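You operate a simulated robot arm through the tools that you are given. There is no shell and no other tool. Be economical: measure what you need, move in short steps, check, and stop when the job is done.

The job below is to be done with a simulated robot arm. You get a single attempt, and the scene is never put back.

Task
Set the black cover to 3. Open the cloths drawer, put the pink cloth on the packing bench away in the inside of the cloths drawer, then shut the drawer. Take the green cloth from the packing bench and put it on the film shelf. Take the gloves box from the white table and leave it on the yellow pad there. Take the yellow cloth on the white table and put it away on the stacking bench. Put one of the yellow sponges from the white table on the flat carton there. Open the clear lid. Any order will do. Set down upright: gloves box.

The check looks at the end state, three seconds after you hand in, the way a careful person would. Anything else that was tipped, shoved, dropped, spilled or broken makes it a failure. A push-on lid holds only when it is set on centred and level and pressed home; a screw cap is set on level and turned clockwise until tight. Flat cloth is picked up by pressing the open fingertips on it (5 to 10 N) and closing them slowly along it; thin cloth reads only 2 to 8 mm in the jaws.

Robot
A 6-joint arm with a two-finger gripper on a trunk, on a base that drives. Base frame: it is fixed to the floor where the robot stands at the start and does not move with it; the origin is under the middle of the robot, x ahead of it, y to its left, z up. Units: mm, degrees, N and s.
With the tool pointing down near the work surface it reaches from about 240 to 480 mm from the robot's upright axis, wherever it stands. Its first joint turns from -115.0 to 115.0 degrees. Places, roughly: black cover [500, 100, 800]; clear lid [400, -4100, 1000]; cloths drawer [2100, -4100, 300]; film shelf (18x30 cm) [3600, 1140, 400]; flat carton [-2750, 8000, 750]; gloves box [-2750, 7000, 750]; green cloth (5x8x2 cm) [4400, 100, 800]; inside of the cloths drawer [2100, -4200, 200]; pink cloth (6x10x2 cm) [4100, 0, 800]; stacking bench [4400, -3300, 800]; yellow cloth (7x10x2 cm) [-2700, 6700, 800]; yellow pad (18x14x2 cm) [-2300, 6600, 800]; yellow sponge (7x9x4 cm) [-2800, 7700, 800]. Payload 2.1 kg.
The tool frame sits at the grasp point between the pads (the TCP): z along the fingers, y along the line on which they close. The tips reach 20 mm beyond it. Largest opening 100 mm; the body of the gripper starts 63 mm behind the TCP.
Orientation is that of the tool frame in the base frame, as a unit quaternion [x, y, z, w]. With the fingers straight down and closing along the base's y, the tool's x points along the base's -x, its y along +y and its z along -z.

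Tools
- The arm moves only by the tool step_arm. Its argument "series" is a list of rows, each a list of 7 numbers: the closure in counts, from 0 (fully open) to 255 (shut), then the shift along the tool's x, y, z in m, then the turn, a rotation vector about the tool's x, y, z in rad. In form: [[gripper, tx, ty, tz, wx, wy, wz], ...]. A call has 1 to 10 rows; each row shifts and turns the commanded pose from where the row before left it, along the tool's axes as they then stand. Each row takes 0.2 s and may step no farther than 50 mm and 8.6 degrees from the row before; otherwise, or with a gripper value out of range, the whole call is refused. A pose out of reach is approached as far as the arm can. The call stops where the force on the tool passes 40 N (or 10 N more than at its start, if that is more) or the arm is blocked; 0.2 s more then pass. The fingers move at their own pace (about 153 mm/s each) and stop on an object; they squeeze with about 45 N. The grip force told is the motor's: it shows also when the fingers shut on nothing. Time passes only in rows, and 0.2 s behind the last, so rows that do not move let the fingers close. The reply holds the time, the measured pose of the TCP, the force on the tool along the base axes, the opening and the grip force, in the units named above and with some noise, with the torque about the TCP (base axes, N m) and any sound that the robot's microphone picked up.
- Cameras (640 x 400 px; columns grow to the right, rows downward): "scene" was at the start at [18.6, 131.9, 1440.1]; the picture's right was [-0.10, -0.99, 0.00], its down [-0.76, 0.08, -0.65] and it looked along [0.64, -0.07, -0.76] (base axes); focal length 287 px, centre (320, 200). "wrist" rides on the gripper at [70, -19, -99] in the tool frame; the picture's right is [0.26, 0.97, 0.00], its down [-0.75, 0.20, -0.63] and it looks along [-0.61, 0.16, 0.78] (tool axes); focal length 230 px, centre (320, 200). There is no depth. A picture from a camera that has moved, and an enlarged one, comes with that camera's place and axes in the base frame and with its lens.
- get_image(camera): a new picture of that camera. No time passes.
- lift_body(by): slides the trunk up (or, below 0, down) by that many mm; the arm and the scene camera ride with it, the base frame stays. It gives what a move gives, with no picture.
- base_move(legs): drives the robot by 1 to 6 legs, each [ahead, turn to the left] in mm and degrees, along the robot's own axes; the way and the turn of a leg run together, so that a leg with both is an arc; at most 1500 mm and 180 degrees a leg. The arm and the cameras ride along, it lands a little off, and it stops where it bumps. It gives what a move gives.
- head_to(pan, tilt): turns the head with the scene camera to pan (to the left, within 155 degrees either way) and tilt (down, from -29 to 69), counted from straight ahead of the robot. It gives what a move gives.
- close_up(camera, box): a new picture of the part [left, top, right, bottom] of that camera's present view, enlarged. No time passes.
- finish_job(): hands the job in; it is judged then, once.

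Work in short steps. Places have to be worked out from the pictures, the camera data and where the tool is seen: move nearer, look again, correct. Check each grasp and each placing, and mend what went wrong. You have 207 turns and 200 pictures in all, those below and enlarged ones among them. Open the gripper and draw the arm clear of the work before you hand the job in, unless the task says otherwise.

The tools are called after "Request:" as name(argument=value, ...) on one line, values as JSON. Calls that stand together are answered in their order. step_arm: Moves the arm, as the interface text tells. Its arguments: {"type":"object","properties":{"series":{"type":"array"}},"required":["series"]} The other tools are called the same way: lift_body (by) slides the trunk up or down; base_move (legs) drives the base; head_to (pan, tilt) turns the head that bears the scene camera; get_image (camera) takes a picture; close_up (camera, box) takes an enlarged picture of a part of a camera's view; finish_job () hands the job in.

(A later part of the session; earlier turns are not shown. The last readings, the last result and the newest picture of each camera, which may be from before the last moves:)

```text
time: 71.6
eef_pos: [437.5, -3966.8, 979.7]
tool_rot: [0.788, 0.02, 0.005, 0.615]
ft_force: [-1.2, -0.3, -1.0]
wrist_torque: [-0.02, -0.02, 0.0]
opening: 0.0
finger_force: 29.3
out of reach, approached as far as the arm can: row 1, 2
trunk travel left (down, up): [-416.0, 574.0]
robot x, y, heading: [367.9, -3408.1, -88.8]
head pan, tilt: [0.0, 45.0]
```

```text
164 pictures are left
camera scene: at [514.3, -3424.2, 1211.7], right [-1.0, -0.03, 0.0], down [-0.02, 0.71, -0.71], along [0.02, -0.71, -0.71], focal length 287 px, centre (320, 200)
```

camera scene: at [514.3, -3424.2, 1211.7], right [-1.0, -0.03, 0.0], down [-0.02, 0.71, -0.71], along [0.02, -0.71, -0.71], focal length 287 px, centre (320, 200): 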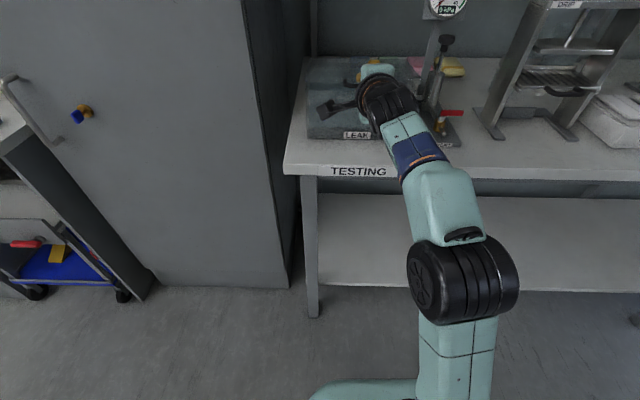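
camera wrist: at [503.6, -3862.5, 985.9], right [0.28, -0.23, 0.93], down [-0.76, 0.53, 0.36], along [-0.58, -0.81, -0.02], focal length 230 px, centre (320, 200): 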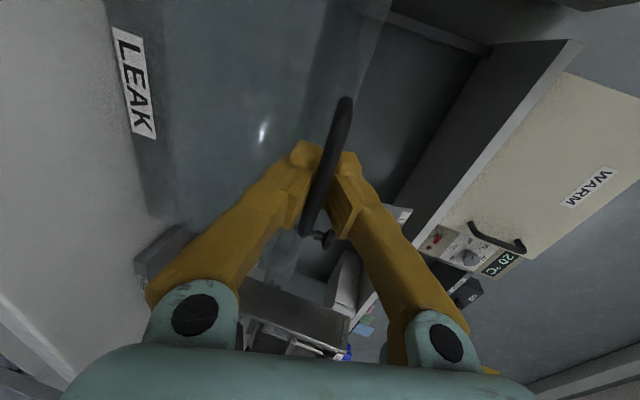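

The view is ambiguous; zoom on both.

Request:
close_up(camera="wrist", box=[240, 80, 440, 260])

Request:
close_up(camera="scene", box=[290, 40, 470, 160])

```text
2.22 times, centred on (340, 170) of wrist
camera zoom: at [503.6, -3862.5, 985.9], right [0.28, -0.23, 0.93], down [-0.76, 0.53, 0.36], along [-0.58, -0.81, -0.02], focal length 511 px, centre (276, 267)
```

zoom: 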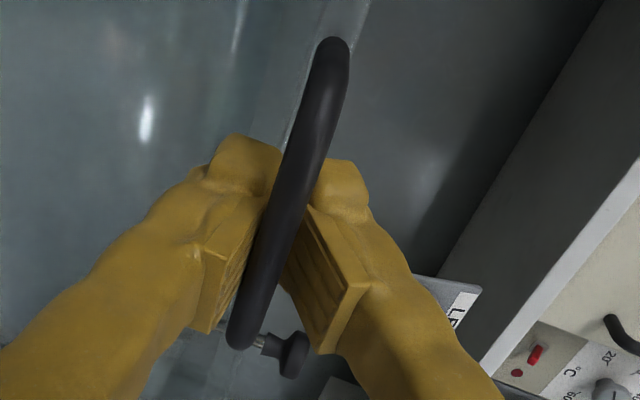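

```text
3.33 times, centred on (380, 100) of scene
camera zoom: at [514.3, -3424.2, 1211.7], right [-1.0, -0.03, 0.0], down [-0.02, 0.71, -0.71], along [0.02, -0.71, -0.71], focal length 957 px, centre (120, 533)
```

zoom: 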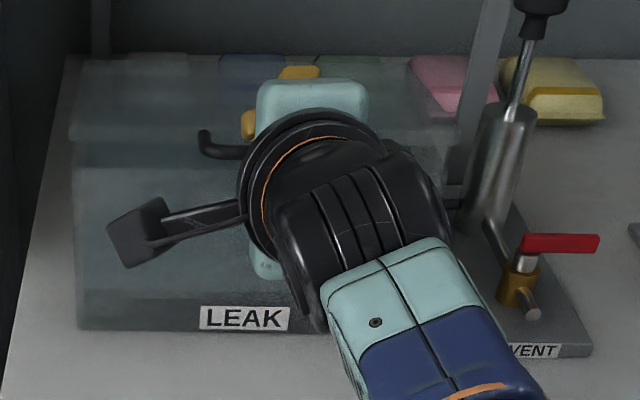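

The bar is still between the fingers and the handle has risen about 20 mm, so the lid is opening. Continue the arc.

Request:
step_arm(series=[[255, 0.002, 0.012, 0.003, 0.065, 0, 0], [255, 0.002, 0.012, 0.003, 0.065, 0, 0], [255, 0.002, 0.012, 0.003, 0.065, 0, 0], [255, 0.002, 0.012, 0.003, 0.065, 0, 0]])

Request:
close_up(camera="scene", box=[290, 20, 470, 140])

Request:
get_image(camera="wrist")

```text
time: 72.6
eef_pos: [445.2, -3957.7, 971.9]
tool_rot: [0.863, 0.019, 0.002, 0.504]
ft_force: [-6.9, -21.6, -3.1]
wrist_torque: [0.04, -0.17, -0.31]
opening: 6.0
finger_force: 30.0
out of reach, approached as far as the arm can: row 2, 3, 4
trunk travel left (down, up): [-416.0, 574.0]
robot x, y, heading: [366.3, -3407.9, -88.7]
head pan, tilt: [0.0, 45.0]
```

```text
3.33 times, centred on (380, 80) of scene
camera zoom: at [512.7, -3434.5, 1212.0], right [-1.0, -0.02, 0.0], down [-0.02, 0.71, -0.7], along [0.02, -0.7, -0.71], focal length 957 px, centre (120, 600)
```

zoom: 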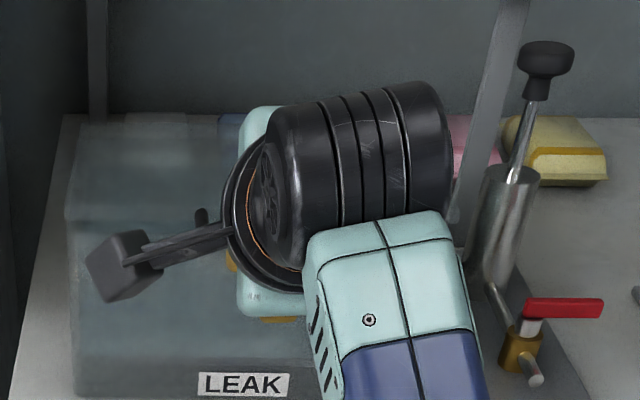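

```text
160 pictures are left
camera wrist: at [511.0, -3858.7, 1002.5], right [0.29, -0.47, 0.84], down [-0.76, 0.42, 0.5], along [-0.59, -0.78, -0.23], focal length 230 px, centre (320, 200)
```

wrist: 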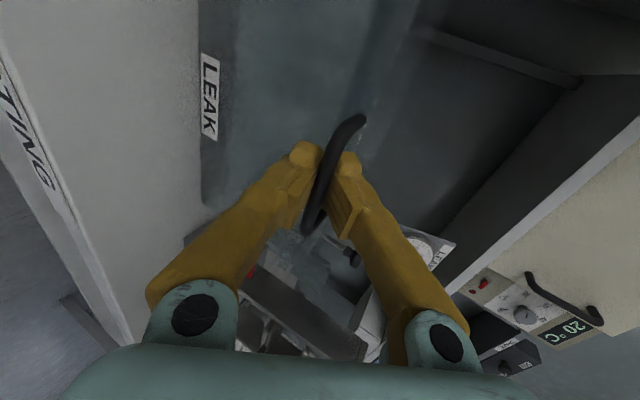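

The arm is near its reach limit: the shoulder is low and far. Release, retract, drive 110 mm closer and raise the trunk so there is room for the arc.

Request:
step_arm(series=[[255, 0, -0.002, 0, 0, 0, 0], [0, 0, 0, 0, 0, 0, 0], [0, 0, 0, 0, 0, 0, 0], [0, 0, 0, -0.03, 0, 0, 0], [0, 0, 0, -0.04, 0, 0, 0], [0, 0, 0, -0.04, 0, 0, 0]])

```text
time: 74.0
eef_pos: [443.2, -3849.5, 1029.9]
tool_rot: [0.861, 0.019, 0.002, 0.508]
ft_force: [-1.0, -0.8, 0.2]
wrist_torque: [-0.03, 0.02, -0.03]
opening: 100.2
finger_force: 0.0
trunk travel left (down, up): [-416.0, 574.0]
robot x, y, heading: [376.2, -3409.3, -88.5]
head pan, tilt: [0.0, 45.0]
```

Raise the trunk 120 mm, then drive 110 mm nearer.

Request:
lift_body(by=120)

Request:
base_move(legs=[[110, 0]])

Request:
get_image(camera="scene")

```text
time: 75.5
eef_pos: [443.6, -3850.5, 1149.1]
tool_rot: [0.861, 0.021, 0.003, 0.509]
ft_force: [0.1, -0.5, 0.3]
wrist_torque: [0.01, 0.01, -0.02]
opening: 100.0
finger_force: 0.1
trunk travel left (down, up): [-536.0, 454.0]
robot x, y, heading: [370.1, -3404.2, -88.4]
head pan, tilt: [0.0, 45.0]
```

```text
time: 76.7
eef_pos: [446.6, -3961.4, 1148.3]
tool_rot: [0.861, 0.02, 0.002, 0.508]
ft_force: [-0.7, -0.2, 0.5]
wrist_torque: [0.03, 0.05, 0.01]
opening: 100.1
finger_force: 0.0
trunk travel left (down, up): [-536.0, 454.0]
robot x, y, heading: [375.8, -3516.1, -88.7]
head pan, tilt: [0.0, 45.0]
```

```text
159 pictures are left
camera scene: at [517.5, -3534.3, 1331.7], right [-1.0, -0.03, 0.0], down [-0.02, 0.71, -0.71], along [0.02, -0.71, -0.71], focal length 287 px, centre (320, 200)
```

scene: 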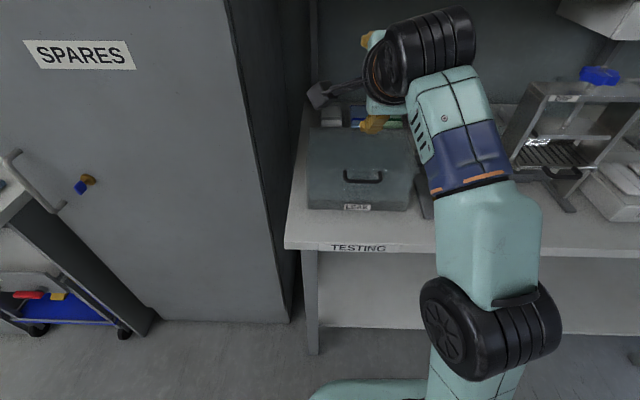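

Lid is closed again and the bar re-measured at (445, −3968, 963). Approach with the 60° pitch, stopping 60 mm short.

Request:
step_arm(series=[[0, 0.0005, -0.0395, 0.009, 0, 0, 0], [0, 0.0005, -0.0395, 0.009, 0, 0, 0], [0, 0.0005, -0.0395, 0.009, 0, 0, 0], [0, 0.0005, -0.0395, 0.009, 0, 0, 0]])

Request:
get_image(camera="wrist")

```text
time: 77.7
eef_pos: [446.6, -3920.1, 993.9]
tool_rot: [0.861, 0.021, 0.003, 0.508]
ft_force: [-0.2, 0.5, -0.3]
wrist_torque: [-0.02, -0.02, 0.01]
opening: 100.0
finger_force: 0.0
out of reach, approached as far as the arm can: row 4
trunk travel left (down, up): [-536.0, 454.0]
robot x, y, heading: [373.7, -3516.6, -88.5]
head pan, tilt: [0.0, 45.0]
```

```text
158 pictures are left
camera wrist: at [512.8, -3821.1, 1023.7], right [0.29, -0.46, 0.84], down [-0.76, 0.43, 0.49], along [-0.58, -0.78, -0.22], focal length 230 px, centre (320, 200)
```

wrist: 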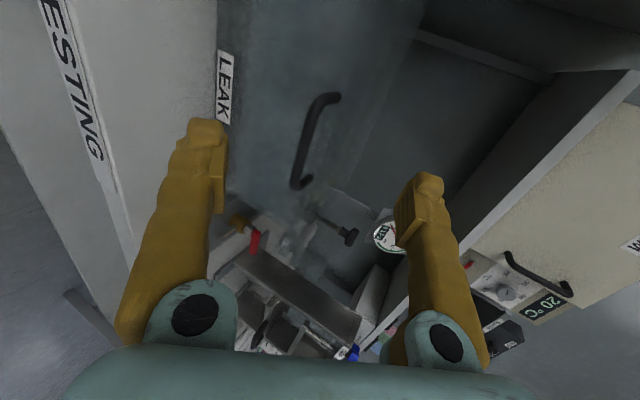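

Bar is ~61 mm ahead and 10 mm off to tool −y; advance 53 mm with correction, then close.

Request:
step_arm(series=[[0, 0, -0.005, 0.02, 0, 0, 0], [0, 0, -0.004, 0.018, 0, 0, 0], [0, 0, 0, 0.015, 0, 0, 0], [150, 0, 0, 0, 0, 0, 0], [255, 0, 0, 0, 0, 0, 0], [255, 0, 0, 0, 0, 0, 0], [255, 0, 0, 0, 0, 0, 0]])

Request:
get_image(camera="wrist")

```text
time: 79.3
eef_pos: [447.0, -3962.7, 961.5]
tool_rot: [0.861, 0.019, 0.003, 0.508]
ft_force: [-0.1, -0.5, -0.9]
wrist_torque: [0.02, -0.02, 0.0]
opening: 0.0
finger_force: 29.4
trunk travel left (down, up): [-536.0, 454.0]
robot x, y, heading: [374.3, -3516.0, -88.3]
head pan, tilt: [0.0, 45.0]
```

```text
157 pictures are left
camera wrist: at [514.2, -3864.1, 991.2], right [0.29, -0.46, 0.84], down [-0.76, 0.43, 0.49], along [-0.58, -0.78, -0.22], focal length 230 px, centre (320, 200)
```

wrist: 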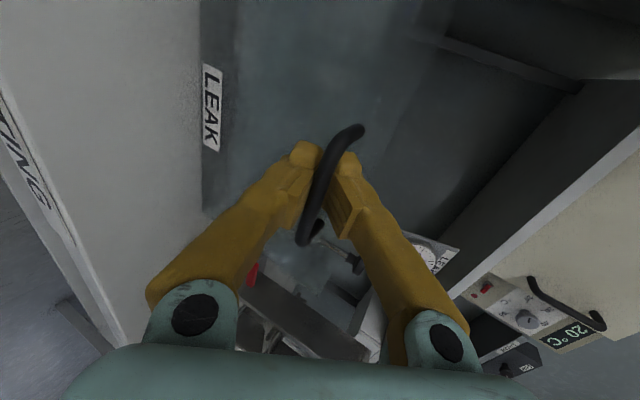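

Check coupling by starting the arc from here in small rows.

Request:
step_arm(series=[[255, 0, 0.011, -0.001, 0.06, 0, 0], [255, 0, 0.011, -0.001, 0.06, 0, 0], [255, 0, 0.011, -0.001, 0.06, 0, 0], [255, 0, 0.011, -0.001, 0.06, 0, 0]])

Request:
get_image(camera="wrist")

Request:
get_image(camera="scene")

```text
time: 80.3
eef_pos: [443.0, -3972.1, 997.4]
tool_rot: [0.904, 0.012, -0.009, 0.427]
ft_force: [-0.4, 25.4, 3.9]
wrist_torque: [0.0, -0.17, -0.11]
opening: 0.2
finger_force: 29.2
out of reach, approached as far as the arm can: row 1, 2
trunk travel left (down, up): [-536.0, 454.0]
robot x, y, heading: [376.0, -3514.2, -88.3]
head pan, tilt: [0.0, 45.0]
```

```text
156 pictures are left
camera wrist: at [512.9, -3881.3, 1043.9], right [0.28, -0.61, 0.74], down [-0.74, 0.35, 0.57], along [-0.61, -0.71, -0.35], focal length 230 px, centre (320, 200)
```

wrist: 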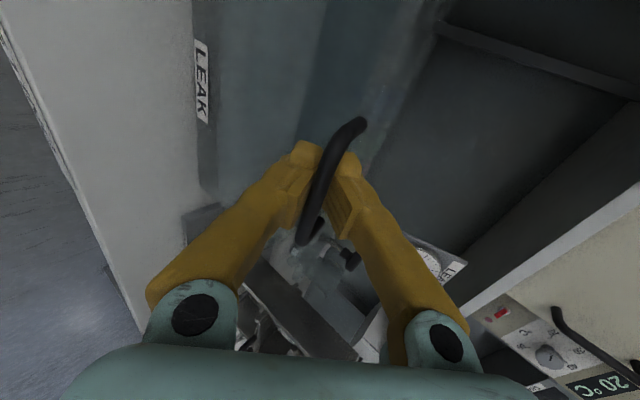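

```text
155 pictures are left
camera scene: at [517.2, -3519.3, 1332.3], right [-1.0, -0.03, 0.0], down [-0.02, 0.7, -0.71], along [0.02, -0.71, -0.7], focal length 287 px, centre (320, 200)
```

scene: 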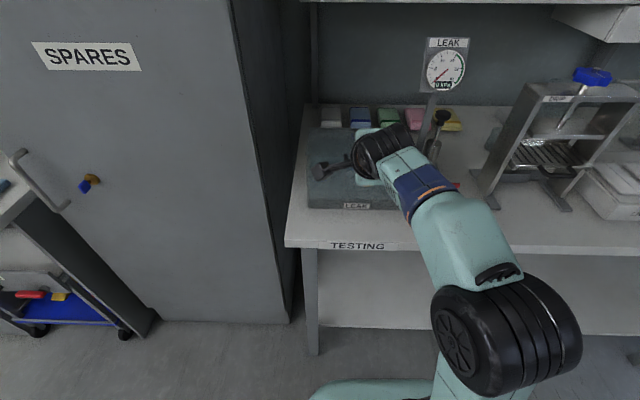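

The bar stays fixed in the hand and a gap is appearing; some +y push (25 N) suggests my hinge is a bit off. Zoom to see the split line.

Request:
close_up(camera="scene", box=[290, 90, 450, 220])

Request:
close_up(camera="wrist", box=[140, 0, 460, 260])

```text
3.08 times, centred on (370, 155) of scene
camera zoom: at [517.2, -3519.3, 1332.3], right [-1.0, -0.03, 0.0], down [-0.02, 0.7, -0.71], along [0.02, -0.71, -0.7], focal length 884 px, centre (166, 338)
```

zoom: 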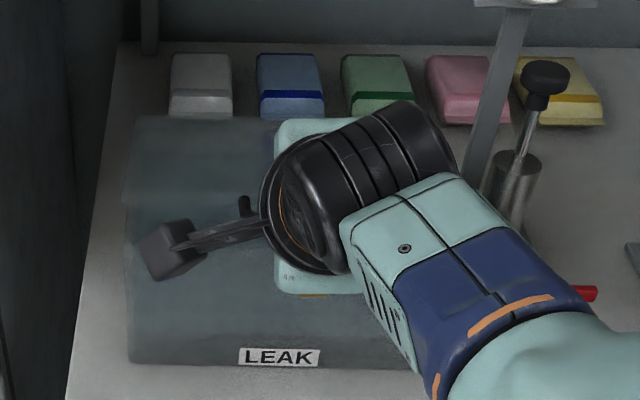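

```text
1.54 times, centred on (300, 130) of wrist
camera zoom: at [512.9, -3881.3, 1043.9], right [0.28, -0.61, 0.74], down [-0.74, 0.35, 0.57], along [-0.61, -0.71, -0.35], focal length 354 px, centre (351, 308)
```

zoom: 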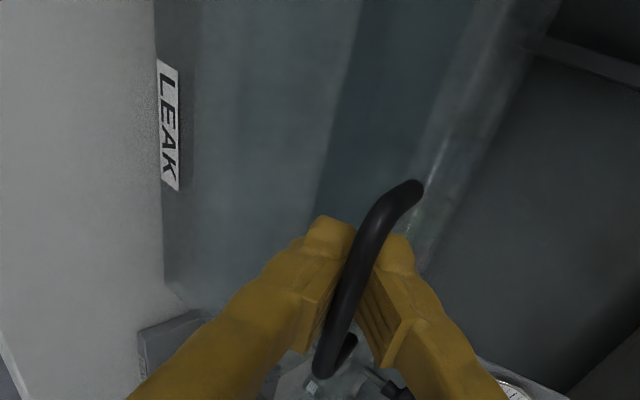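

The lid is actually a shallow cap hinged near the rear top (z≈955), so the arc is more vertical at first. Continue with corrected geometry.

Request:
step_arm(series=[[255, 0.001, 0.0065, -0.0065, 0.06, 0, 0], [255, 0.001, 0.0092, -0.0043, 0.06, 0, 0], [255, 0.001, 0.0092, -0.0043, 0.06, 0, 0], [255, 0, 0.0092, -0.0043, 0.06, 0, 0]])

```text
time: 81.3
eef_pos: [444.2, -3981.4, 1031.3]
tool_rot: [0.943, 0.009, -0.009, 0.332]
ft_force: [-8.7, 22.5, 9.8]
wrist_torque: [0.0, 0.13, -0.11]
opening: 0.0
finger_force: 29.6
trunk travel left (down, up): [-536.0, 454.0]
robot x, y, heading: [373.8, -3517.3, -88.6]
head pan, tilt: [0.0, 45.0]
```

Force is radial outward, so I add a few mm of radius and keep going.

Request:
step_arm(series=[[255, 0, 0.008, -0.0075, 0.06, 0, 0], [255, 0, 0.0092, -0.0041, 0.06, 0, 0], [255, 0, 0.0092, -0.0041, 0.06, 0, 0], [255, 0, 0.0092, -0.0041, 0.06, 0, 0], [255, 0, 0.0092, -0.0041, 0.06, 0, 0]])

```text
time: 82.5
eef_pos: [445.2, -3960.0, 995.5]
tool_rot: [0.981, 0.011, -0.011, 0.192]
ft_force: [7.7, -21.4, -5.1]
wrist_torque: [0.01, -0.2, 0.03]
opening: 6.0
finger_force: 29.7
out of reach, approached as far as the arm can: row 1, 2, 3, 4, 5
trunk travel left (down, up): [-536.0, 454.0]
robot x, y, heading: [375.5, -3515.8, -88.6]
head pan, tilt: [0.0, 45.0]
```

The tool-down reach is too short here, so a horizontal hooking approach with a higher trunk suits better. Lower the lid gently with the trunk, then release and back off.

Request:
lift_body(by=-25)

Request:
step_arm(series=[[0, 0, 0, 0, 0, 0, 0], [0, 0, 0, 0, 0, 0, 0], [0, 0, 0, -0.03, 0, 0, 0], [0, 0, 0, -0.03, 0, 0, 0], [0, 0, -0.04, 0, 0, 0, 0], [0, 0, -0.04, 0, 0, 0, 0]])

Request:
get_image(camera="scene")

```text
time: 83.2
eef_pos: [444.4, -3956.6, 969.3]
tool_rot: [0.981, 0.011, -0.012, 0.194]
ft_force: [8.8, -22.1, -2.8]
wrist_torque: [-0.02, 0.21, -0.16]
opening: 6.1
finger_force: 29.7
trunk travel left (down, up): [-511.0, 479.0]
robot x, y, heading: [372.9, -3518.1, -88.4]
head pan, tilt: [0.0, 45.0]
```

```text
time: 84.6
eef_pos: [439.3, -3843.0, 970.6]
tool_rot: [0.98, 0.009, -0.011, 0.198]
ft_force: [-1.1, 0.4, -0.4]
wrist_torque: [-0.02, 0.01, -0.02]
opening: 100.0
finger_force: 0.1
out of reach, approached as far as the arm can: row 3, 4
trunk travel left (down, up): [-511.0, 479.0]
robot x, y, heading: [374.7, -3515.3, -88.4]
head pan, tilt: [0.0, 45.0]
```

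```text
152 pictures are left
camera scene: at [517.3, -3532.7, 1306.7], right [-1.0, -0.03, 0.0], down [-0.02, 0.71, -0.71], along [0.02, -0.71, -0.71], focal length 287 px, centre (320, 200)
```

scene: 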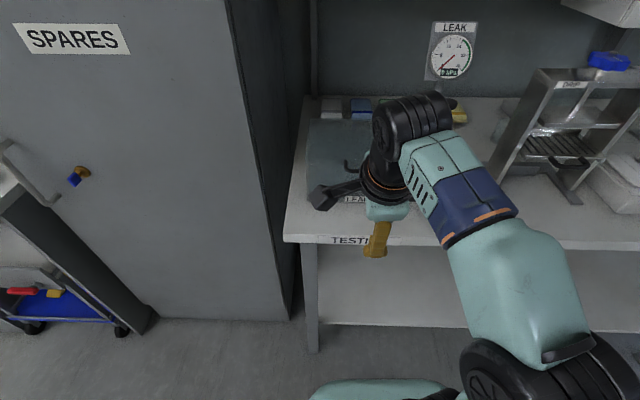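

Lid is shut. Raise the trunk 165 mm and pitch the tool to near horizontal while moving out.

Request:
lift_body(by=165)

Request:
step_arm(series=[[0, 0, 0.0107, 0.0054, -0.125, 0, 0], [0, 0, 0.0099, 0.0067, -0.125, 0, 0], [0, 0, 0.0091, 0.0079, -0.125, 0, 0], [0, 0, 0.008, 0.0089, -0.125, 0, 0], [0, 0, 0.0069, 0.0098, -0.125, 0, 0], [0, 0, 0.0056, 0.0106, -0.125, 0, 0], [0, 0, 0.0043, 0.0112, -0.125, 0, 0], [0, 0, 0.0029, 0.0116, -0.125, 0, 0]])

```text
time: 86.5
eef_pos: [438.3, -3843.5, 1135.5]
tool_rot: [0.981, 0.008, -0.01, 0.195]
ft_force: [-0.2, 0.6, -0.3]
wrist_torque: [0.02, 0.01, -0.01]
opening: 100.0
finger_force: 0.1
trunk travel left (down, up): [-676.0, 314.0]
robot x, y, heading: [376.7, -3515.5, -88.5]
head pan, tilt: [0.0, 45.0]
```

```text
time: 88.3
eef_pos: [427.1, -3951.5, 1213.7]
tool_rot: [0.771, 0.016, -0.004, 0.636]
ft_force: [0.9, -0.6, -0.1]
wrist_torque: [0.02, 0.0, -0.02]
opening: 100.0
finger_force: 0.0
out of reach, approached as far as the arm can: row 4, 5, 7, 8
trunk travel left (down, up): [-676.0, 314.0]
robot x, y, heading: [376.7, -3513.7, -88.7]
head pan, tilt: [0.0, 45.0]
```

The arm is too folded at this distance; back the base 110 mm, then move the arm down and forward with the arm itself.

Request:
base_move(legs=[[-110, 0]])

Request:
step_arm(series=[[0, 0.003, -0.033, 0.026, 0, 0, 0], [0, 0.003, -0.033, 0.026, 0, 0, 0], [0, 0.003, -0.04, 0.005, 0, 0, 0], [0, 0.003, -0.04, 0.005, 0, 0, 0], [0, 0.003, -0.04, 0.005, 0, 0, 0]])

```text
time: 89.5
eef_pos: [423.7, -3839.6, 1214.9]
tool_rot: [0.772, 0.015, -0.005, 0.635]
ft_force: [1.1, 0.3, 0.2]
wrist_torque: [0.03, 0.02, -0.01]
opening: 100.2
finger_force: 0.0
trunk travel left (down, up): [-676.0, 314.0]
robot x, y, heading: [372.5, -3399.7, -88.5]
head pan, tilt: [0.0, 45.0]
```

```text
time: 90.7
eef_pos: [426.7, -3871.2, 1195.5]
tool_rot: [0.79, 0.037, 0.018, 0.612]
ft_force: [0.3, -0.8, 0.3]
wrist_torque: [0.02, 0.02, 0.0]
opening: 99.9
finger_force: 0.1
out of reach, approached as far as the arm can: row 1, 2, 3, 4, 5
trunk travel left (down, up): [-676.0, 314.0]
robot x, y, heading: [370.4, -3404.4, -88.5]
head pan, tilt: [0.0, 45.0]
```

Pitch ~80° works only at a fixed height relative to the trunk, so I'll use the trunk for height: shut the fingers, lower to just below the bar and hook it from beneath.

Request:
step_arm(series=[[255, 0, 0, 0, 0, 0, 0], [255, 0, 0, 0, 0, 0, 0], [255, 0, 0, 0, 0, 0, 0]])

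Request:
lift_body(by=-252)

Request:
get_image(camera="wrist")

```text
time: 91.5
eef_pos: [427.4, -3870.8, 1195.3]
tool_rot: [0.789, 0.037, 0.018, 0.613]
ft_force: [0.1, -0.2, 0.4]
wrist_torque: [0.01, 0.0, 0.01]
opening: 0.0
finger_force: 29.4
trunk travel left (down, up): [-676.0, 314.0]
robot x, y, heading: [369.8, -3403.2, -88.5]
head pan, tilt: [0.0, 45.0]
```

```text
time: 94.1
eef_pos: [426.9, -3872.5, 943.1]
tool_rot: [0.789, 0.038, 0.017, 0.613]
ft_force: [0.8, 0.2, -0.4]
wrist_torque: [0.01, -0.01, 0.04]
opening: 0.1
finger_force: 29.7
trunk travel left (down, up): [-424.0, 566.0]
robot x, y, heading: [373.8, -3405.3, -88.5]
head pan, tilt: [0.0, 45.0]
```

```text
151 pictures are left
camera wrist: at [488.4, -3764.6, 947.9], right [0.29, -0.22, 0.93], down [-0.79, 0.5, 0.36], along [-0.54, -0.84, -0.03], focal length 230 px, centre (320, 200)
```

wrist: 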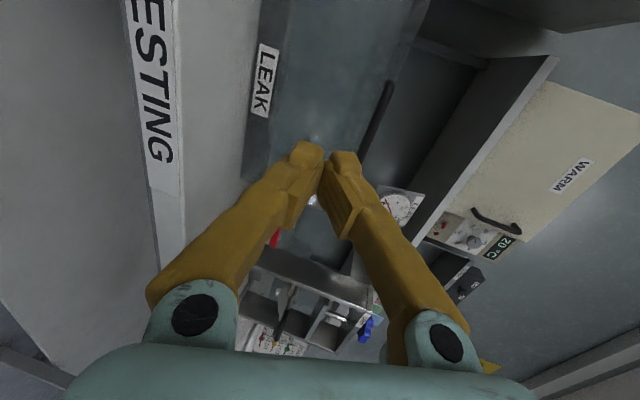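

Hooking position computed: move to (447, −3957, 940) under the bar.

Request:
step_arm(series=[[255, 0.005, 0.006, 0.028, 0, 0, 0], [255, 0.005, 0.006, 0.028, 0, 0, 0], [255, 0.0033, 0.0067, 0.028, 0, 0, 0]])

Request:
get_image(camera="wrist")

```text
time: 94.9
eef_pos: [446.3, -3955.7, 939.2]
tool_rot: [0.79, 0.036, 0.016, 0.612]
ft_force: [0.0, 0.3, -0.5]
wrist_torque: [-0.01, 0.02, -0.02]
opening: 0.0
finger_force: 30.0
trunk travel left (down, up): [-424.0, 566.0]
robot x, y, heading: [372.3, -3404.1, -88.6]
head pan, tilt: [0.0, 45.0]
```

```text
150 pictures are left
camera wrist: at [508.0, -3849.1, 945.1], right [0.29, -0.22, 0.93], down [-0.79, 0.5, 0.36], along [-0.54, -0.84, -0.03], focal length 230 px, centre (320, 200)
```

wrist: 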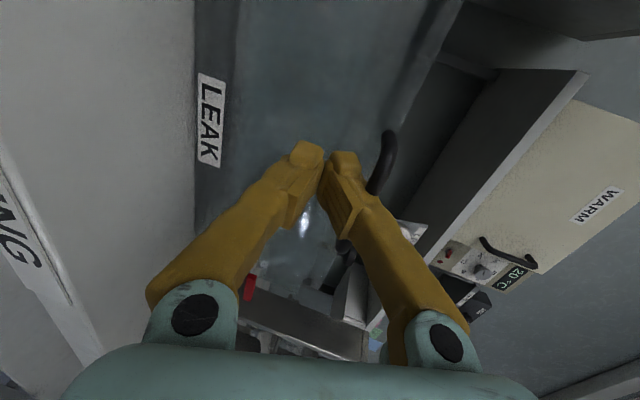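

The fingers are beneath the bar. Raise the trunk 60 mm.

Request:
lift_body(by=60)

Request:
get_image(camera="wrist")

```text
time: 95.9
eef_pos: [446.1, -3954.8, 999.6]
tool_rot: [0.79, 0.036, 0.017, 0.612]
ft_force: [-0.4, 0.6, -0.7]
wrist_torque: [-0.03, -0.02, -0.03]
opening: 0.0
finger_force: 29.5
trunk travel left (down, up): [-484.0, 506.0]
robot x, y, heading: [371.5, -3407.0, -88.6]
head pan, tilt: [0.0, 45.0]
```

```text
149 pictures are left
camera wrist: at [507.8, -3848.3, 1005.6], right [0.29, -0.22, 0.93], down [-0.79, 0.5, 0.36], along [-0.54, -0.84, -0.03], focal length 230 px, centre (320, 200)
```

wrist: 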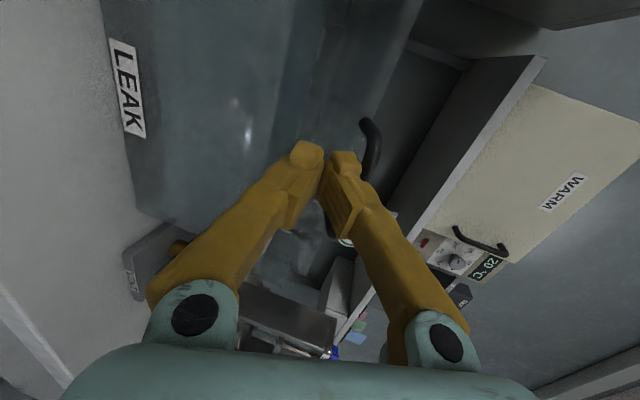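

It's lifting the lid with hardly any force. Alternate forward and up to follow the arc.

Request:
step_arm(series=[[255, 0, 0.0049, 0.0193, 0, 0, 0]])

Request:
lift_body(by=35)

Request:
step_arm(series=[[255, 0, 0.0061, 0.0242, 0, 0, 0]])

Request:
lift_body(by=30)

Request:
get_image(camera="wrist")

Request:
get_image(camera="scene")

```text
time: 96.3
eef_pos: [449.2, -3975.8, 999.3]
tool_rot: [0.79, 0.037, 0.018, 0.612]
ft_force: [0.0, -1.2, -2.3]
wrist_torque: [-0.01, -0.01, 0.0]
opening: 0.0
finger_force: 29.7
trunk travel left (down, up): [-484.0, 506.0]
robot x, y, heading: [372.6, -3406.4, -88.5]
head pan, tilt: [0.0, 45.0]
```

```text
time: 97.1
eef_pos: [447.8, -3975.0, 1035.4]
tool_rot: [0.789, 0.037, 0.018, 0.612]
ft_force: [-0.3, 1.2, -0.7]
wrist_torque: [0.02, -0.01, -0.04]
opening: 0.1
finger_force: 29.6
trunk travel left (down, up): [-519.0, 471.0]
robot x, y, heading: [370.4, -3405.0, -88.3]
head pan, tilt: [0.0, 45.0]
```

```text
time: 97.5
eef_pos: [450.8, -3996.9, 1037.3]
tool_rot: [0.788, 0.037, 0.017, 0.614]
ft_force: [-1.3, 6.7, 2.2]
wrist_torque: [-0.1, 0.01, -0.06]
opening: 0.1
finger_force: 29.1
trunk travel left (down, up): [-519.0, 471.0]
robot x, y, heading: [370.7, -3409.0, -88.7]
head pan, tilt: [0.0, 45.0]
```

```text
time: 98.2
eef_pos: [450.4, -3999.1, 1065.2]
tool_rot: [0.789, 0.037, 0.018, 0.613]
ft_force: [0.7, 1.0, -0.7]
wrist_torque: [-0.02, -0.01, 0.02]
opening: 0.1
finger_force: 29.3
trunk travel left (down, up): [-549.0, 441.0]
robot x, y, heading: [371.5, -3403.4, -88.4]
head pan, tilt: [0.0, 45.0]
```

```text
148 pictures are left
camera wrist: at [511.6, -3893.4, 1070.6], right [0.29, -0.22, 0.93], down [-0.79, 0.5, 0.36], along [-0.54, -0.84, -0.03], focal length 230 px, centre (320, 200)
```

wrist: 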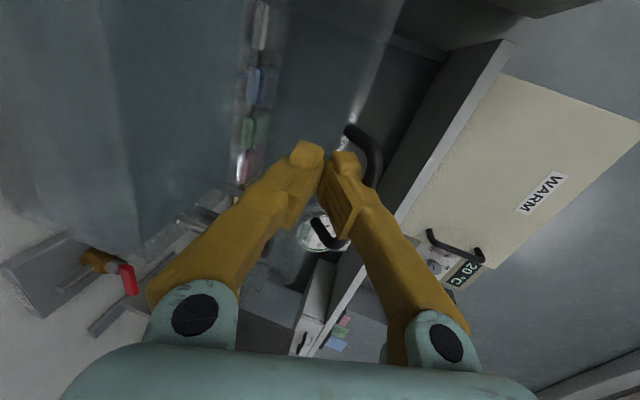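

```text
147 pictures are left
camera scene: at [514.5, -3422.3, 1344.8], right [-1.0, -0.03, 0.0], down [-0.02, 0.71, -0.71], along [0.02, -0.71, -0.71], focal length 287 px, centre (320, 200)
```

scene: 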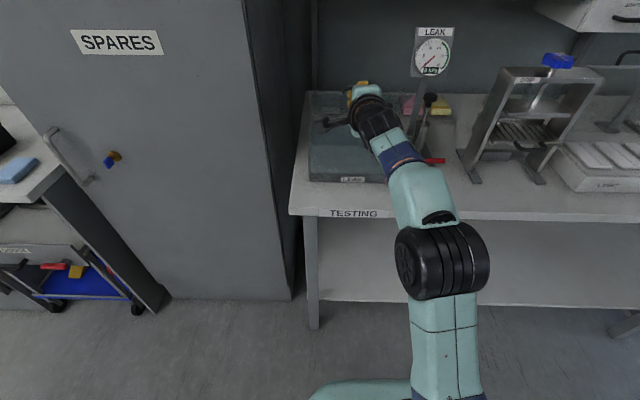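

Lid about 45° open. Continue forward and up, then push it past vertical.

Request:
step_arm(series=[[255, 0, 0.0061, 0.0242, 0, 0, 0]])

Request:
lift_body(by=25)

Request:
step_arm(series=[[255, 0, 0.0061, 0.0242, 0, 0, 0], [255, 0, 0.0025, 0.0097, 0, 0, 0]])

Request:
lift_body(by=15)

Request:
get_image(camera="wrist")

Request:
close_up(camera="scene", box=[280, 40, 480, 200])

```text
time: 98.6
eef_pos: [451.9, -4023.0, 1067.5]
tool_rot: [0.788, 0.037, 0.017, 0.614]
ft_force: [0.6, 4.2, 4.6]
wrist_torque: [-0.04, 0.02, -0.05]
opening: 0.1
finger_force: 29.3
trunk travel left (down, up): [-549.0, 441.0]
robot x, y, heading: [372.4, -3401.2, -88.4]
head pan, tilt: [0.0, 45.0]
```

```text
time: 99.3
eef_pos: [452.4, -4023.9, 1089.3]
tool_rot: [0.79, 0.036, 0.019, 0.612]
ft_force: [-0.1, 0.5, -0.9]
wrist_torque: [0.0, -0.02, 0.0]
opening: 0.0
finger_force: 29.6
trunk travel left (down, up): [-574.0, 416.0]
robot x, y, heading: [375.2, -3403.9, -88.4]
head pan, tilt: [0.0, 45.0]
```

```text
time: 99.9
eef_pos: [453.2, -4038.8, 1089.6]
tool_rot: [0.787, 0.035, 0.018, 0.616]
ft_force: [-2.3, 9.6, 12.4]
wrist_torque: [-0.15, 0.07, -0.12]
opening: 0.1
finger_force: 29.2
out of reach, approached as far as the arm can: row 1, 2
trunk travel left (down, up): [-574.0, 416.0]
robot x, y, heading: [372.1, -3400.6, -88.6]
head pan, tilt: [0.0, 45.0]
```

```text
time: 100.5
eef_pos: [455.5, -4043.2, 1101.1]
tool_rot: [0.79, 0.037, 0.018, 0.612]
ft_force: [0.6, -0.2, -1.2]
wrist_torque: [-0.01, 0.01, 0.02]
opening: 0.1
finger_force: 29.2
trunk travel left (down, up): [-589.0, 401.0]
robot x, y, heading: [370.1, -3403.3, -88.6]
head pan, tilt: [0.0, 45.0]
```

```text
146 pictures are left
camera wrist: at [516.4, -3936.6, 1105.9], right [0.29, -0.22, 0.93], down [-0.79, 0.5, 0.37], along [-0.54, -0.84, -0.03], focal length 230 px, centre (320, 200)
```

wrist: 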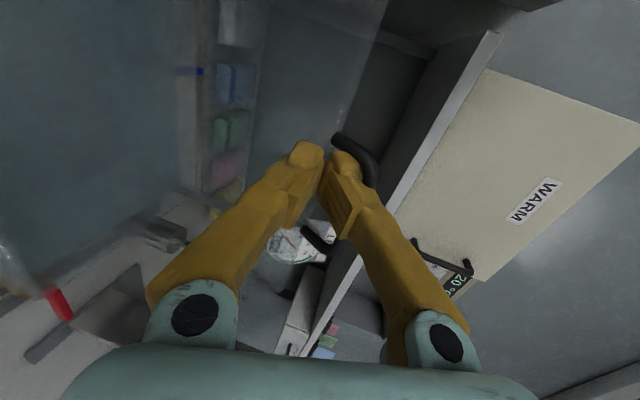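

```text
2.50 times, centred on (380, 120) of scene
camera zoom: at [514.5, -3422.0, 1384.6], right [-1.0, -0.03, 0.0], down [-0.02, 0.71, -0.71], along [0.02, -0.71, -0.71], focal length 718 px, centre (170, 400)
```

zoom: 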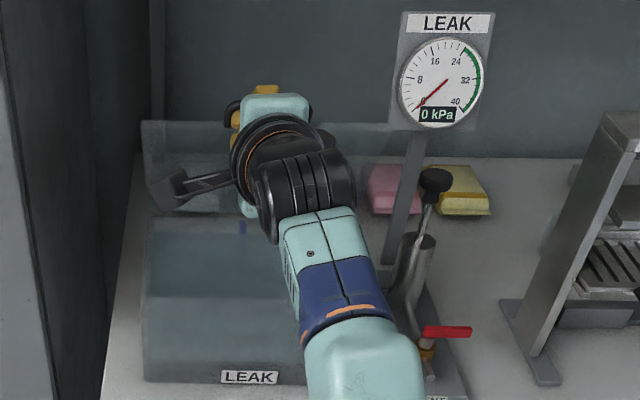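

About 60° open and the arm is at full stretch; drive the base forward 80 mm to push further.

Request:
base_move(legs=[[80, 0]])

Request:
get_image(camera="wrist")

Request:
close_up(camera="scene", box=[280, 40, 480, 200])

```text
time: 101.7
eef_pos: [457.2, -4112.9, 1110.1]
tool_rot: [0.782, 0.037, 0.018, 0.622]
ft_force: [-0.5, 0.6, -0.1]
wrist_torque: [0.0, 0.02, 0.0]
opening: 0.0
finger_force: 29.8
trunk travel left (down, up): [-589.0, 401.0]
robot x, y, heading: [376.3, -3476.8, -88.7]
head pan, tilt: [0.0, 45.0]
stopped in leg 1: the force on the tool passed its limit at 44 N (the readings are from after the stop); the commanded pose is now the measured one
```

```text
144 pictures are left
camera wrist: at [517.8, -4006.4, 1113.1], right [0.29, -0.2, 0.94], down [-0.79, 0.51, 0.35], along [-0.54, -0.84, -0.01], focal length 230 px, centre (320, 200)
```

wrist: 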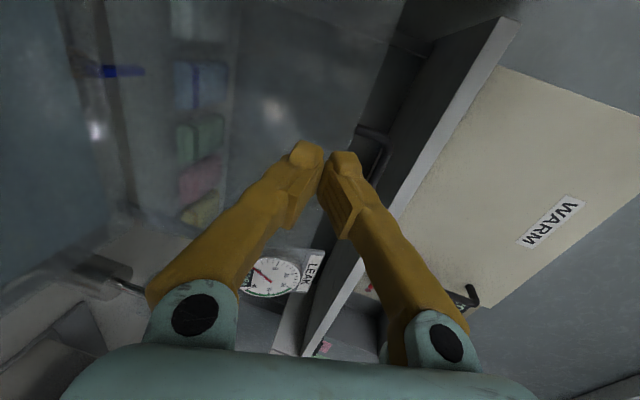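

```text
2.50 times, centred on (380, 120) of scene
camera zoom: at [516.1, -3493.2, 1384.5], right [-1.0, -0.03, 0.0], down [-0.02, 0.71, -0.71], along [0.02, -0.71, -0.71], focal length 718 px, centre (170, 400)
```

zoom: 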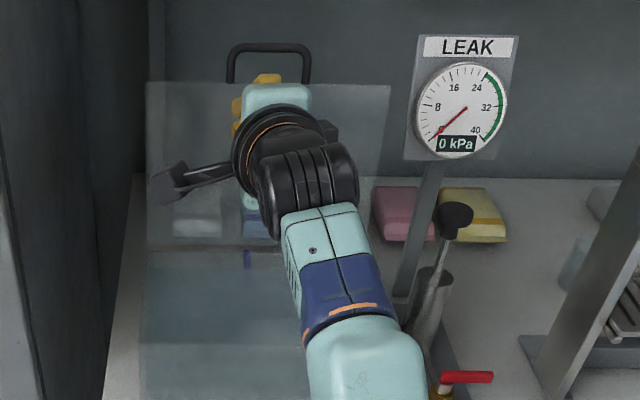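

The lid is about vertical and against its stop. Back off and see whether it stays.

Request:
base_move(legs=[[-250, 0]])

Request:
get_image(camera="scene")

```text
time: 103.5
eef_pos: [451.2, -3862.5, 1111.7]
tool_rot: [0.782, 0.037, 0.019, 0.622]
ft_force: [0.9, 0.7, -0.1]
wrist_torque: [0.0, 0.03, -0.01]
opening: 0.2
finger_force: 30.4
trunk travel left (down, up): [-589.0, 401.0]
robot x, y, heading: [368.0, -3227.1, -88.3]
head pan, tilt: [0.0, 45.0]
```

```text
142 pictures are left
camera scene: at [509.5, -3242.6, 1384.7], right [-1.0, -0.03, 0.0], down [-0.02, 0.71, -0.71], along [0.02, -0.71, -0.71], focal length 287 px, centre (320, 200)
```

scene: 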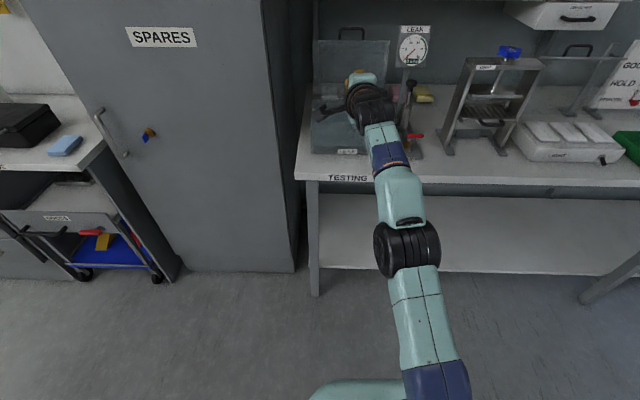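

The lid stays open. Now fold the arm back to tool-down while withdrawing from the bench.

Request:
step_arm(series=[[0, 0, -0.0362, -0.0145, 0.14, 0, 0], [0, 0, -0.038, -0.0093, 0.14, 0, 0], [0, 0, -0.0389, -0.0039, 0.14, 0, 0], [0, 0, -0.039, 0.0015, 0.14, 0, 0], [0, 0, -0.0385, 0.007, 0.14, 0, 0], [0, 0, -0.037, 0.0122, 0.14, 0, 0], [0, 0, -0.035, 0.0172, 0.14, 0, 0], [0, 0, -0.0323, 0.0219, 0.14, 0, 0], [0, 0, -0.029, 0.026, 0.14, 0, 0]])

Request:
base_move(legs=[[150, 0], [0, 88.5], [1000, 0]])

Request:
head_to(pan=-55, tilt=35)

Request:
get_image(camera="scene")

```text
time: 105.5
eef_pos: [429.1, -3664.3, 821.3]
tool_rot: [0.998, 0.041, -0.007, 0.041]
ft_force: [-0.1, -0.3, 0.3]
wrist_torque: [-0.03, 0.03, -0.02]
opening: 100.1
finger_force: 0.0
trunk travel left (down, up): [-589.0, 401.0]
robot x, y, heading: [367.0, -3225.5, -88.3]
head pan, tilt: [0.0, 45.0]
```

```text
time: 115.3
eef_pos: [1801.3, -3365.1, 821.9]
tool_rot: [0.698, 0.715, 0.023, 0.036]
ft_force: [0.4, -0.8, -0.4]
wrist_torque: [0.02, -0.03, 0.0]
opening: 100.1
finger_force: 0.0
trunk travel left (down, up): [-589.0, 401.0]
robot x, y, heading: [1358.0, -3399.7, -1.5]
head pan, tilt: [0.0, 45.0]
```

```text
time: 116.5
eef_pos: [1801.9, -3364.9, 821.6]
tool_rot: [0.699, 0.714, 0.023, 0.036]
ft_force: [0.0, 1.0, 0.1]
wrist_torque: [-0.01, -0.02, 0.0]
opening: 100.2
finger_force: 0.1
trunk travel left (down, up): [-589.0, 401.0]
robot x, y, heading: [1356.0, -3398.5, -2.0]
head pan, tilt: [-55.0, 35.0]
```

```text
141 pictures are left
camera scene: at [1354.0, -3332.4, 1399.5], right [-0.84, -0.55, 0.0], down [-0.31, 0.48, -0.82], along [0.45, -0.68, -0.57], focal length 287 px, centre (320, 200)
```

scene: 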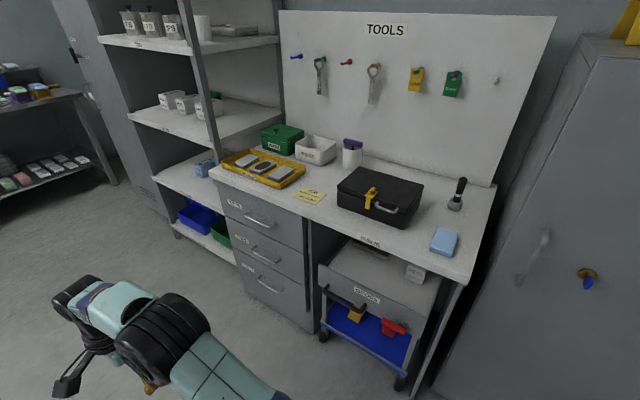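

Request:
close_up(camera="scene", box=[205, 170, 335, 330])

```text
2.50 times, centred on (270, 250) of scene
camera zoom: at [1354.0, -3332.4, 1399.5], right [-0.84, -0.55, 0.0], down [-0.31, 0.48, -0.82], along [0.45, -0.68, -0.57], focal length 718 px, centre (445, 75)
```

zoom: 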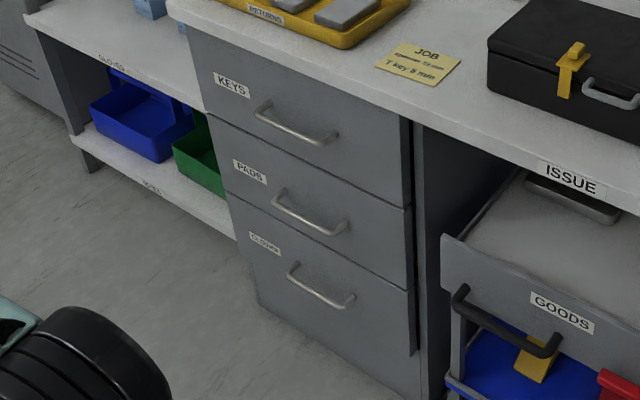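

The CLOTHS drawer is the bottom one, with its handle near (2070, −3960, 245). Drive in front of it.

Request:
base_move(legs=[[665, 0], [0, -88]])

Request:
head_to(pan=0, tilt=62)

Request:
get_image(camera="scene")

Request:
get_image(camera="wrist")

```text
time: 123.9
eef_pos: [2067.6, -3862.0, 822.4]
tool_rot: [0.999, 0.028, -0.007, 0.042]
ft_force: [0.5, 0.6, 0.2]
wrist_torque: [0.0, 0.04, 0.01]
opening: 100.0
finger_force: 0.1
trunk travel left (down, up): [-589.0, 401.0]
robot x, y, heading: [2018.2, -3420.9, -90.0]
head pan, tilt: [-55.0, 35.0]
```

```text
time: 125.2
eef_pos: [2066.4, -3862.5, 822.3]
tool_rot: [0.999, 0.027, -0.007, 0.042]
ft_force: [0.2, -1.3, -0.4]
wrist_torque: [-0.01, 0.02, 0.0]
opening: 100.3
finger_force: 0.1
trunk travel left (down, up): [-589.0, 401.0]
robot x, y, heading: [2022.8, -3425.3, -90.2]
head pan, tilt: [0.0, 62.0]
```

```text
139 pictures are left
camera scene: at [2159.2, -3426.3, 1363.0], right [-1.0, 0.0, 0.0], down [0.0, 0.88, -0.47], along [0.0, -0.47, -0.88], focal length 287 px, centre (320, 200)
```

scene: 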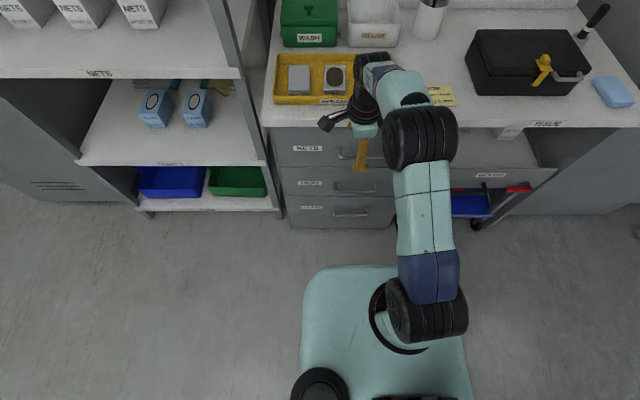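

```text
138 pictures are left
camera wrist: at [2136.0, -3831.0, 917.6], right [0.31, -0.95, 0.08], down [-0.73, -0.19, 0.66], along [-0.61, -0.26, -0.75], focal length 230 px, centre (320, 200)
```

wrist: 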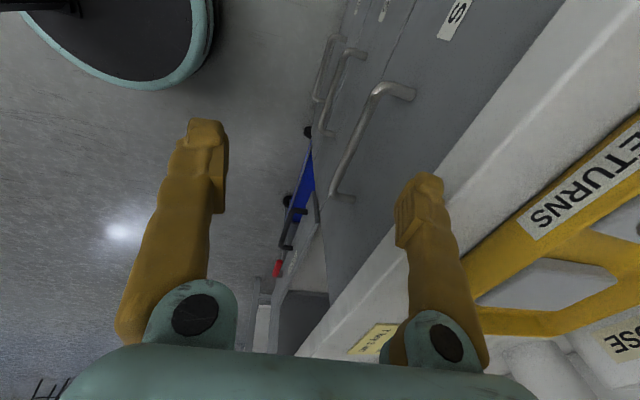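

Handle triangulated at (2036, −3931, 301); upper handles hang right above, so a straight-down hand would hit them. Back up, lower the trunk fully and tilt the tool about 60° in free space to see whether it reaches.

Request:
base_move(legs=[[-150, 0]])

Request:
lift_body(by=-585)

Request:
step_arm(series=[[0, 0, 0.0192, -0.0074, -0.12, 0, 0], [0, 0, 0.02, -0.005, -0.12, 0, 0], [0, 0, 0.0204, -0.0025, -0.12, 0, 0], [0, 0, 0.0206, 0, -0.12, 0, 0], [0, 0, 0.0204, 0.0025, -0.12, 0, 0], [0, 0, 0.02, 0.005, -0.12, 0, 0], [0, 0, 0.0192, 0.0074, -0.12, 0, 0], [0, 0, 0.0182, 0.0096, -0.12, 0, 0]])

```text
time: 126.5
eef_pos: [2067.2, -3711.9, 820.8]
tool_rot: [0.999, 0.027, -0.007, 0.043]
ft_force: [0.0, 0.3, -0.7]
wrist_torque: [-0.04, 0.0, -0.01]
opening: 100.0
finger_force: 0.1
trunk travel left (down, up): [-589.0, 401.0]
robot x, y, heading: [2015.5, -3270.6, -90.1]
head pan, tilt: [0.0, 62.0]
```

```text
refused: -585 is not a number from -400 to 400
```

```text
time: 128.3
eef_pos: [2075.5, -3876.6, 908.4]
tool_rot: [0.869, 0.028, 0.007, 0.495]
ft_force: [0.7, 0.3, -0.1]
wrist_torque: [0.03, -0.02, 0.0]
opening: 99.8
finger_force: 0.1
out of reach, approached as far as the arm can: row 7, 8
trunk travel left (down, up): [-589.0, 401.0]
robot x, y, heading: [2014.8, -3273.0, -90.4]
head pan, tilt: [0.0, 62.0]
```

The tilt works (59° at 600 mm reach). Back up 60 mm more for clearance and lower the trunk in two stages.

Request:
base_move(legs=[[-60, 0]])

Request:
lift_body(by=-300)

Request:
lift_body(by=-287)

Request:
get_image(camera="wrist")

Request:
get_image(camera="scene")

```text
time: 129.3
eef_pos: [2075.1, -3814.3, 908.2]
tool_rot: [0.868, 0.027, 0.006, 0.496]
ft_force: [0.0, 0.8, 0.4]
wrist_torque: [-0.02, -0.03, 0.0]
opening: 99.9
finger_force: 0.1
trunk travel left (down, up): [-589.0, 401.0]
robot x, y, heading: [2018.1, -3212.3, -90.0]
head pan, tilt: [0.0, 62.0]
```

```text
time: 132.3
eef_pos: [2074.1, -3814.9, 608.4]
tool_rot: [0.868, 0.027, 0.006, 0.495]
ft_force: [-0.4, -0.6, -0.5]
wrist_torque: [0.01, -0.01, 0.03]
opening: 99.6
finger_force: 0.1
trunk travel left (down, up): [-289.0, 701.0]
robot x, y, heading: [2016.7, -3209.7, -90.0]
head pan, tilt: [0.0, 62.0]
```

```text
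time: 135.2
eef_pos: [2075.4, -3814.6, 322.1]
tool_rot: [0.869, 0.027, 0.005, 0.495]
ft_force: [-0.7, -0.1, 0.7]
wrist_torque: [-0.03, 0.0, 0.02]
opening: 99.9
finger_force: 0.0
trunk travel left (down, up): [-2.0, 988.0]
robot x, y, heading: [2016.4, -3209.9, -89.8]
head pan, tilt: [0.0, 62.0]
```

```text
137 pictures are left
camera wrist: at [2139.5, -3715.7, 354.5], right [0.3, -0.48, 0.83], down [-0.76, 0.4, 0.51], along [-0.57, -0.78, -0.25], focal length 230 px, centre (320, 200)
```

wrist: 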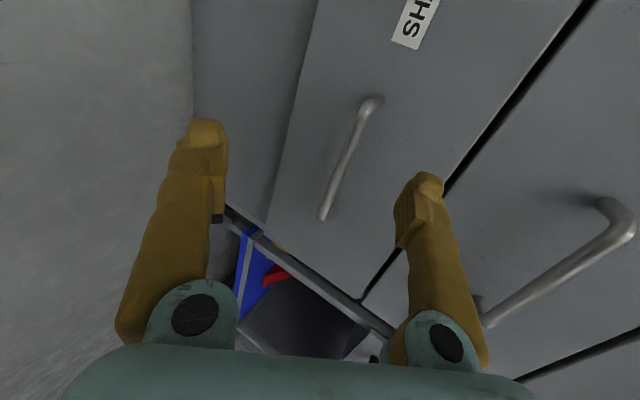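

```text
136 pictures are left
camera scene: at [2159.6, -3215.3, 776.0], right [-1.0, 0.0, 0.0], down [0.0, 0.88, -0.47], along [0.0, -0.47, -0.88], focal length 287 px, centre (320, 200)
```

scene: 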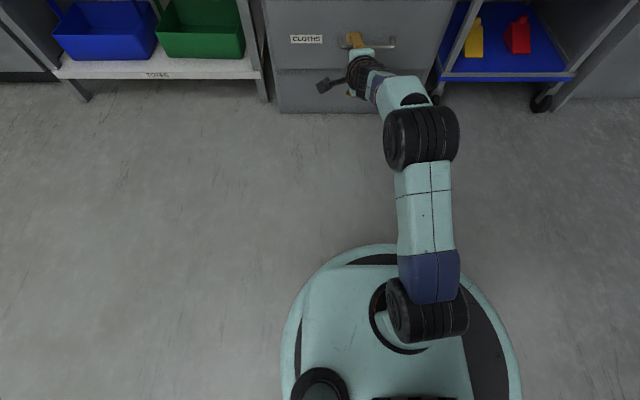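

Wrist view confirms the handle at about (2040, −3931, 300). Draw the arm in, narrow the fingers and pre-position 60 mm back along the tool axis.

Request:
step_arm(series=[[160, -0.0183, -0.0062, -0.0237, 0, 0, 0], [160, -0.0183, -0.0062, -0.0237, 0, 0, 0], [160, 0, 0, 0, 0, 0, 0]])

Request:
base_move(legs=[[100, 0]])

Request:
get_image(camera="wrist")

```text
time: 136.0
eef_pos: [2042.2, -3784.9, 343.0]
tool_rot: [0.872, 0.029, 0.01, 0.489]
ft_force: [0.6, 0.4, 1.1]
wrist_torque: [0.0, 0.01, 0.01]
opening: 37.0
finger_force: 0.0
out of reach, approached as far as the arm can: row 1, 2
trunk travel left (down, up): [-2.0, 988.0]
robot x, y, heading: [2017.3, -3210.7, -90.0]
head pan, tilt: [0.0, 62.0]
```

```text
time: 137.2
eef_pos: [2042.1, -3886.6, 342.4]
tool_rot: [0.872, 0.029, 0.009, 0.489]
ft_force: [-0.2, -1.8, 0.3]
wrist_torque: [0.03, -0.02, -0.01]
opening: 37.5
finger_force: 0.0
trunk travel left (down, up): [-2.0, 988.0]
robot x, y, heading: [2016.5, -3309.4, -90.1]
head pan, tilt: [0.0, 62.0]
```

```text
135 pictures are left
camera wrist: at [2104.9, -3787.3, 377.8], right [0.3, -0.49, 0.82], down [-0.77, 0.39, 0.51], along [-0.57, -0.78, -0.26], focal length 230 px, centre (320, 200)
```

wrist: 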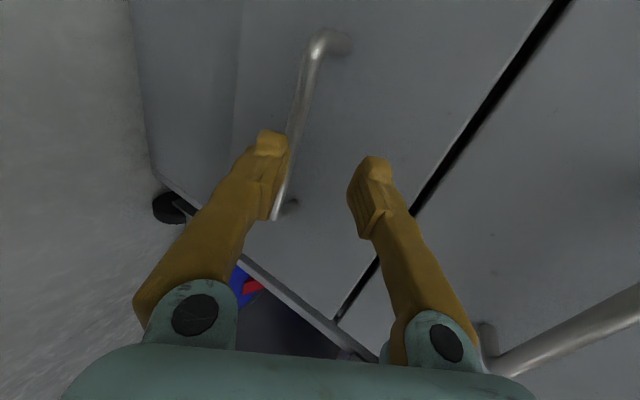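

The bar is ~60 mm ahead and ~16 mm toward tool −y. Shift, advance in small rows, then close.

Request:
step_arm(series=[[160, 0, -0.016, 0.0, 0, 0, 0], [160, 0, 0, 0.025, 0, 0, 0]])

Request:
get_image(camera="wrist")

```text
time: 137.8
eef_pos: [2042.4, -3899.7, 315.8]
tool_rot: [0.871, 0.028, 0.008, 0.49]
ft_force: [0.7, -0.4, 0.6]
wrist_torque: [0.05, 0.0, 0.0]
opening: 37.4
finger_force: 0.0
out of reach, approached as far as the arm can: row 1
trunk travel left (down, up): [-2.0, 988.0]
robot x, y, heading: [2017.2, -3308.6, -90.0]
head pan, tilt: [0.0, 62.0]
```

```text
134 pictures are left
camera wrist: at [2105.5, -3801.1, 350.8], right [0.3, -0.49, 0.82], down [-0.77, 0.39, 0.51], along [-0.57, -0.78, -0.26], focal length 230 px, centre (320, 200)
```

wrist: 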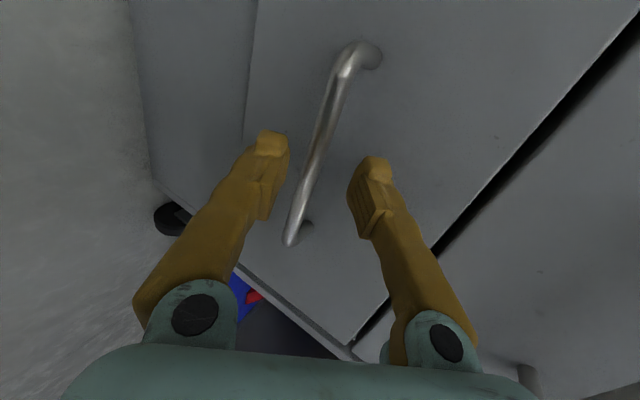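

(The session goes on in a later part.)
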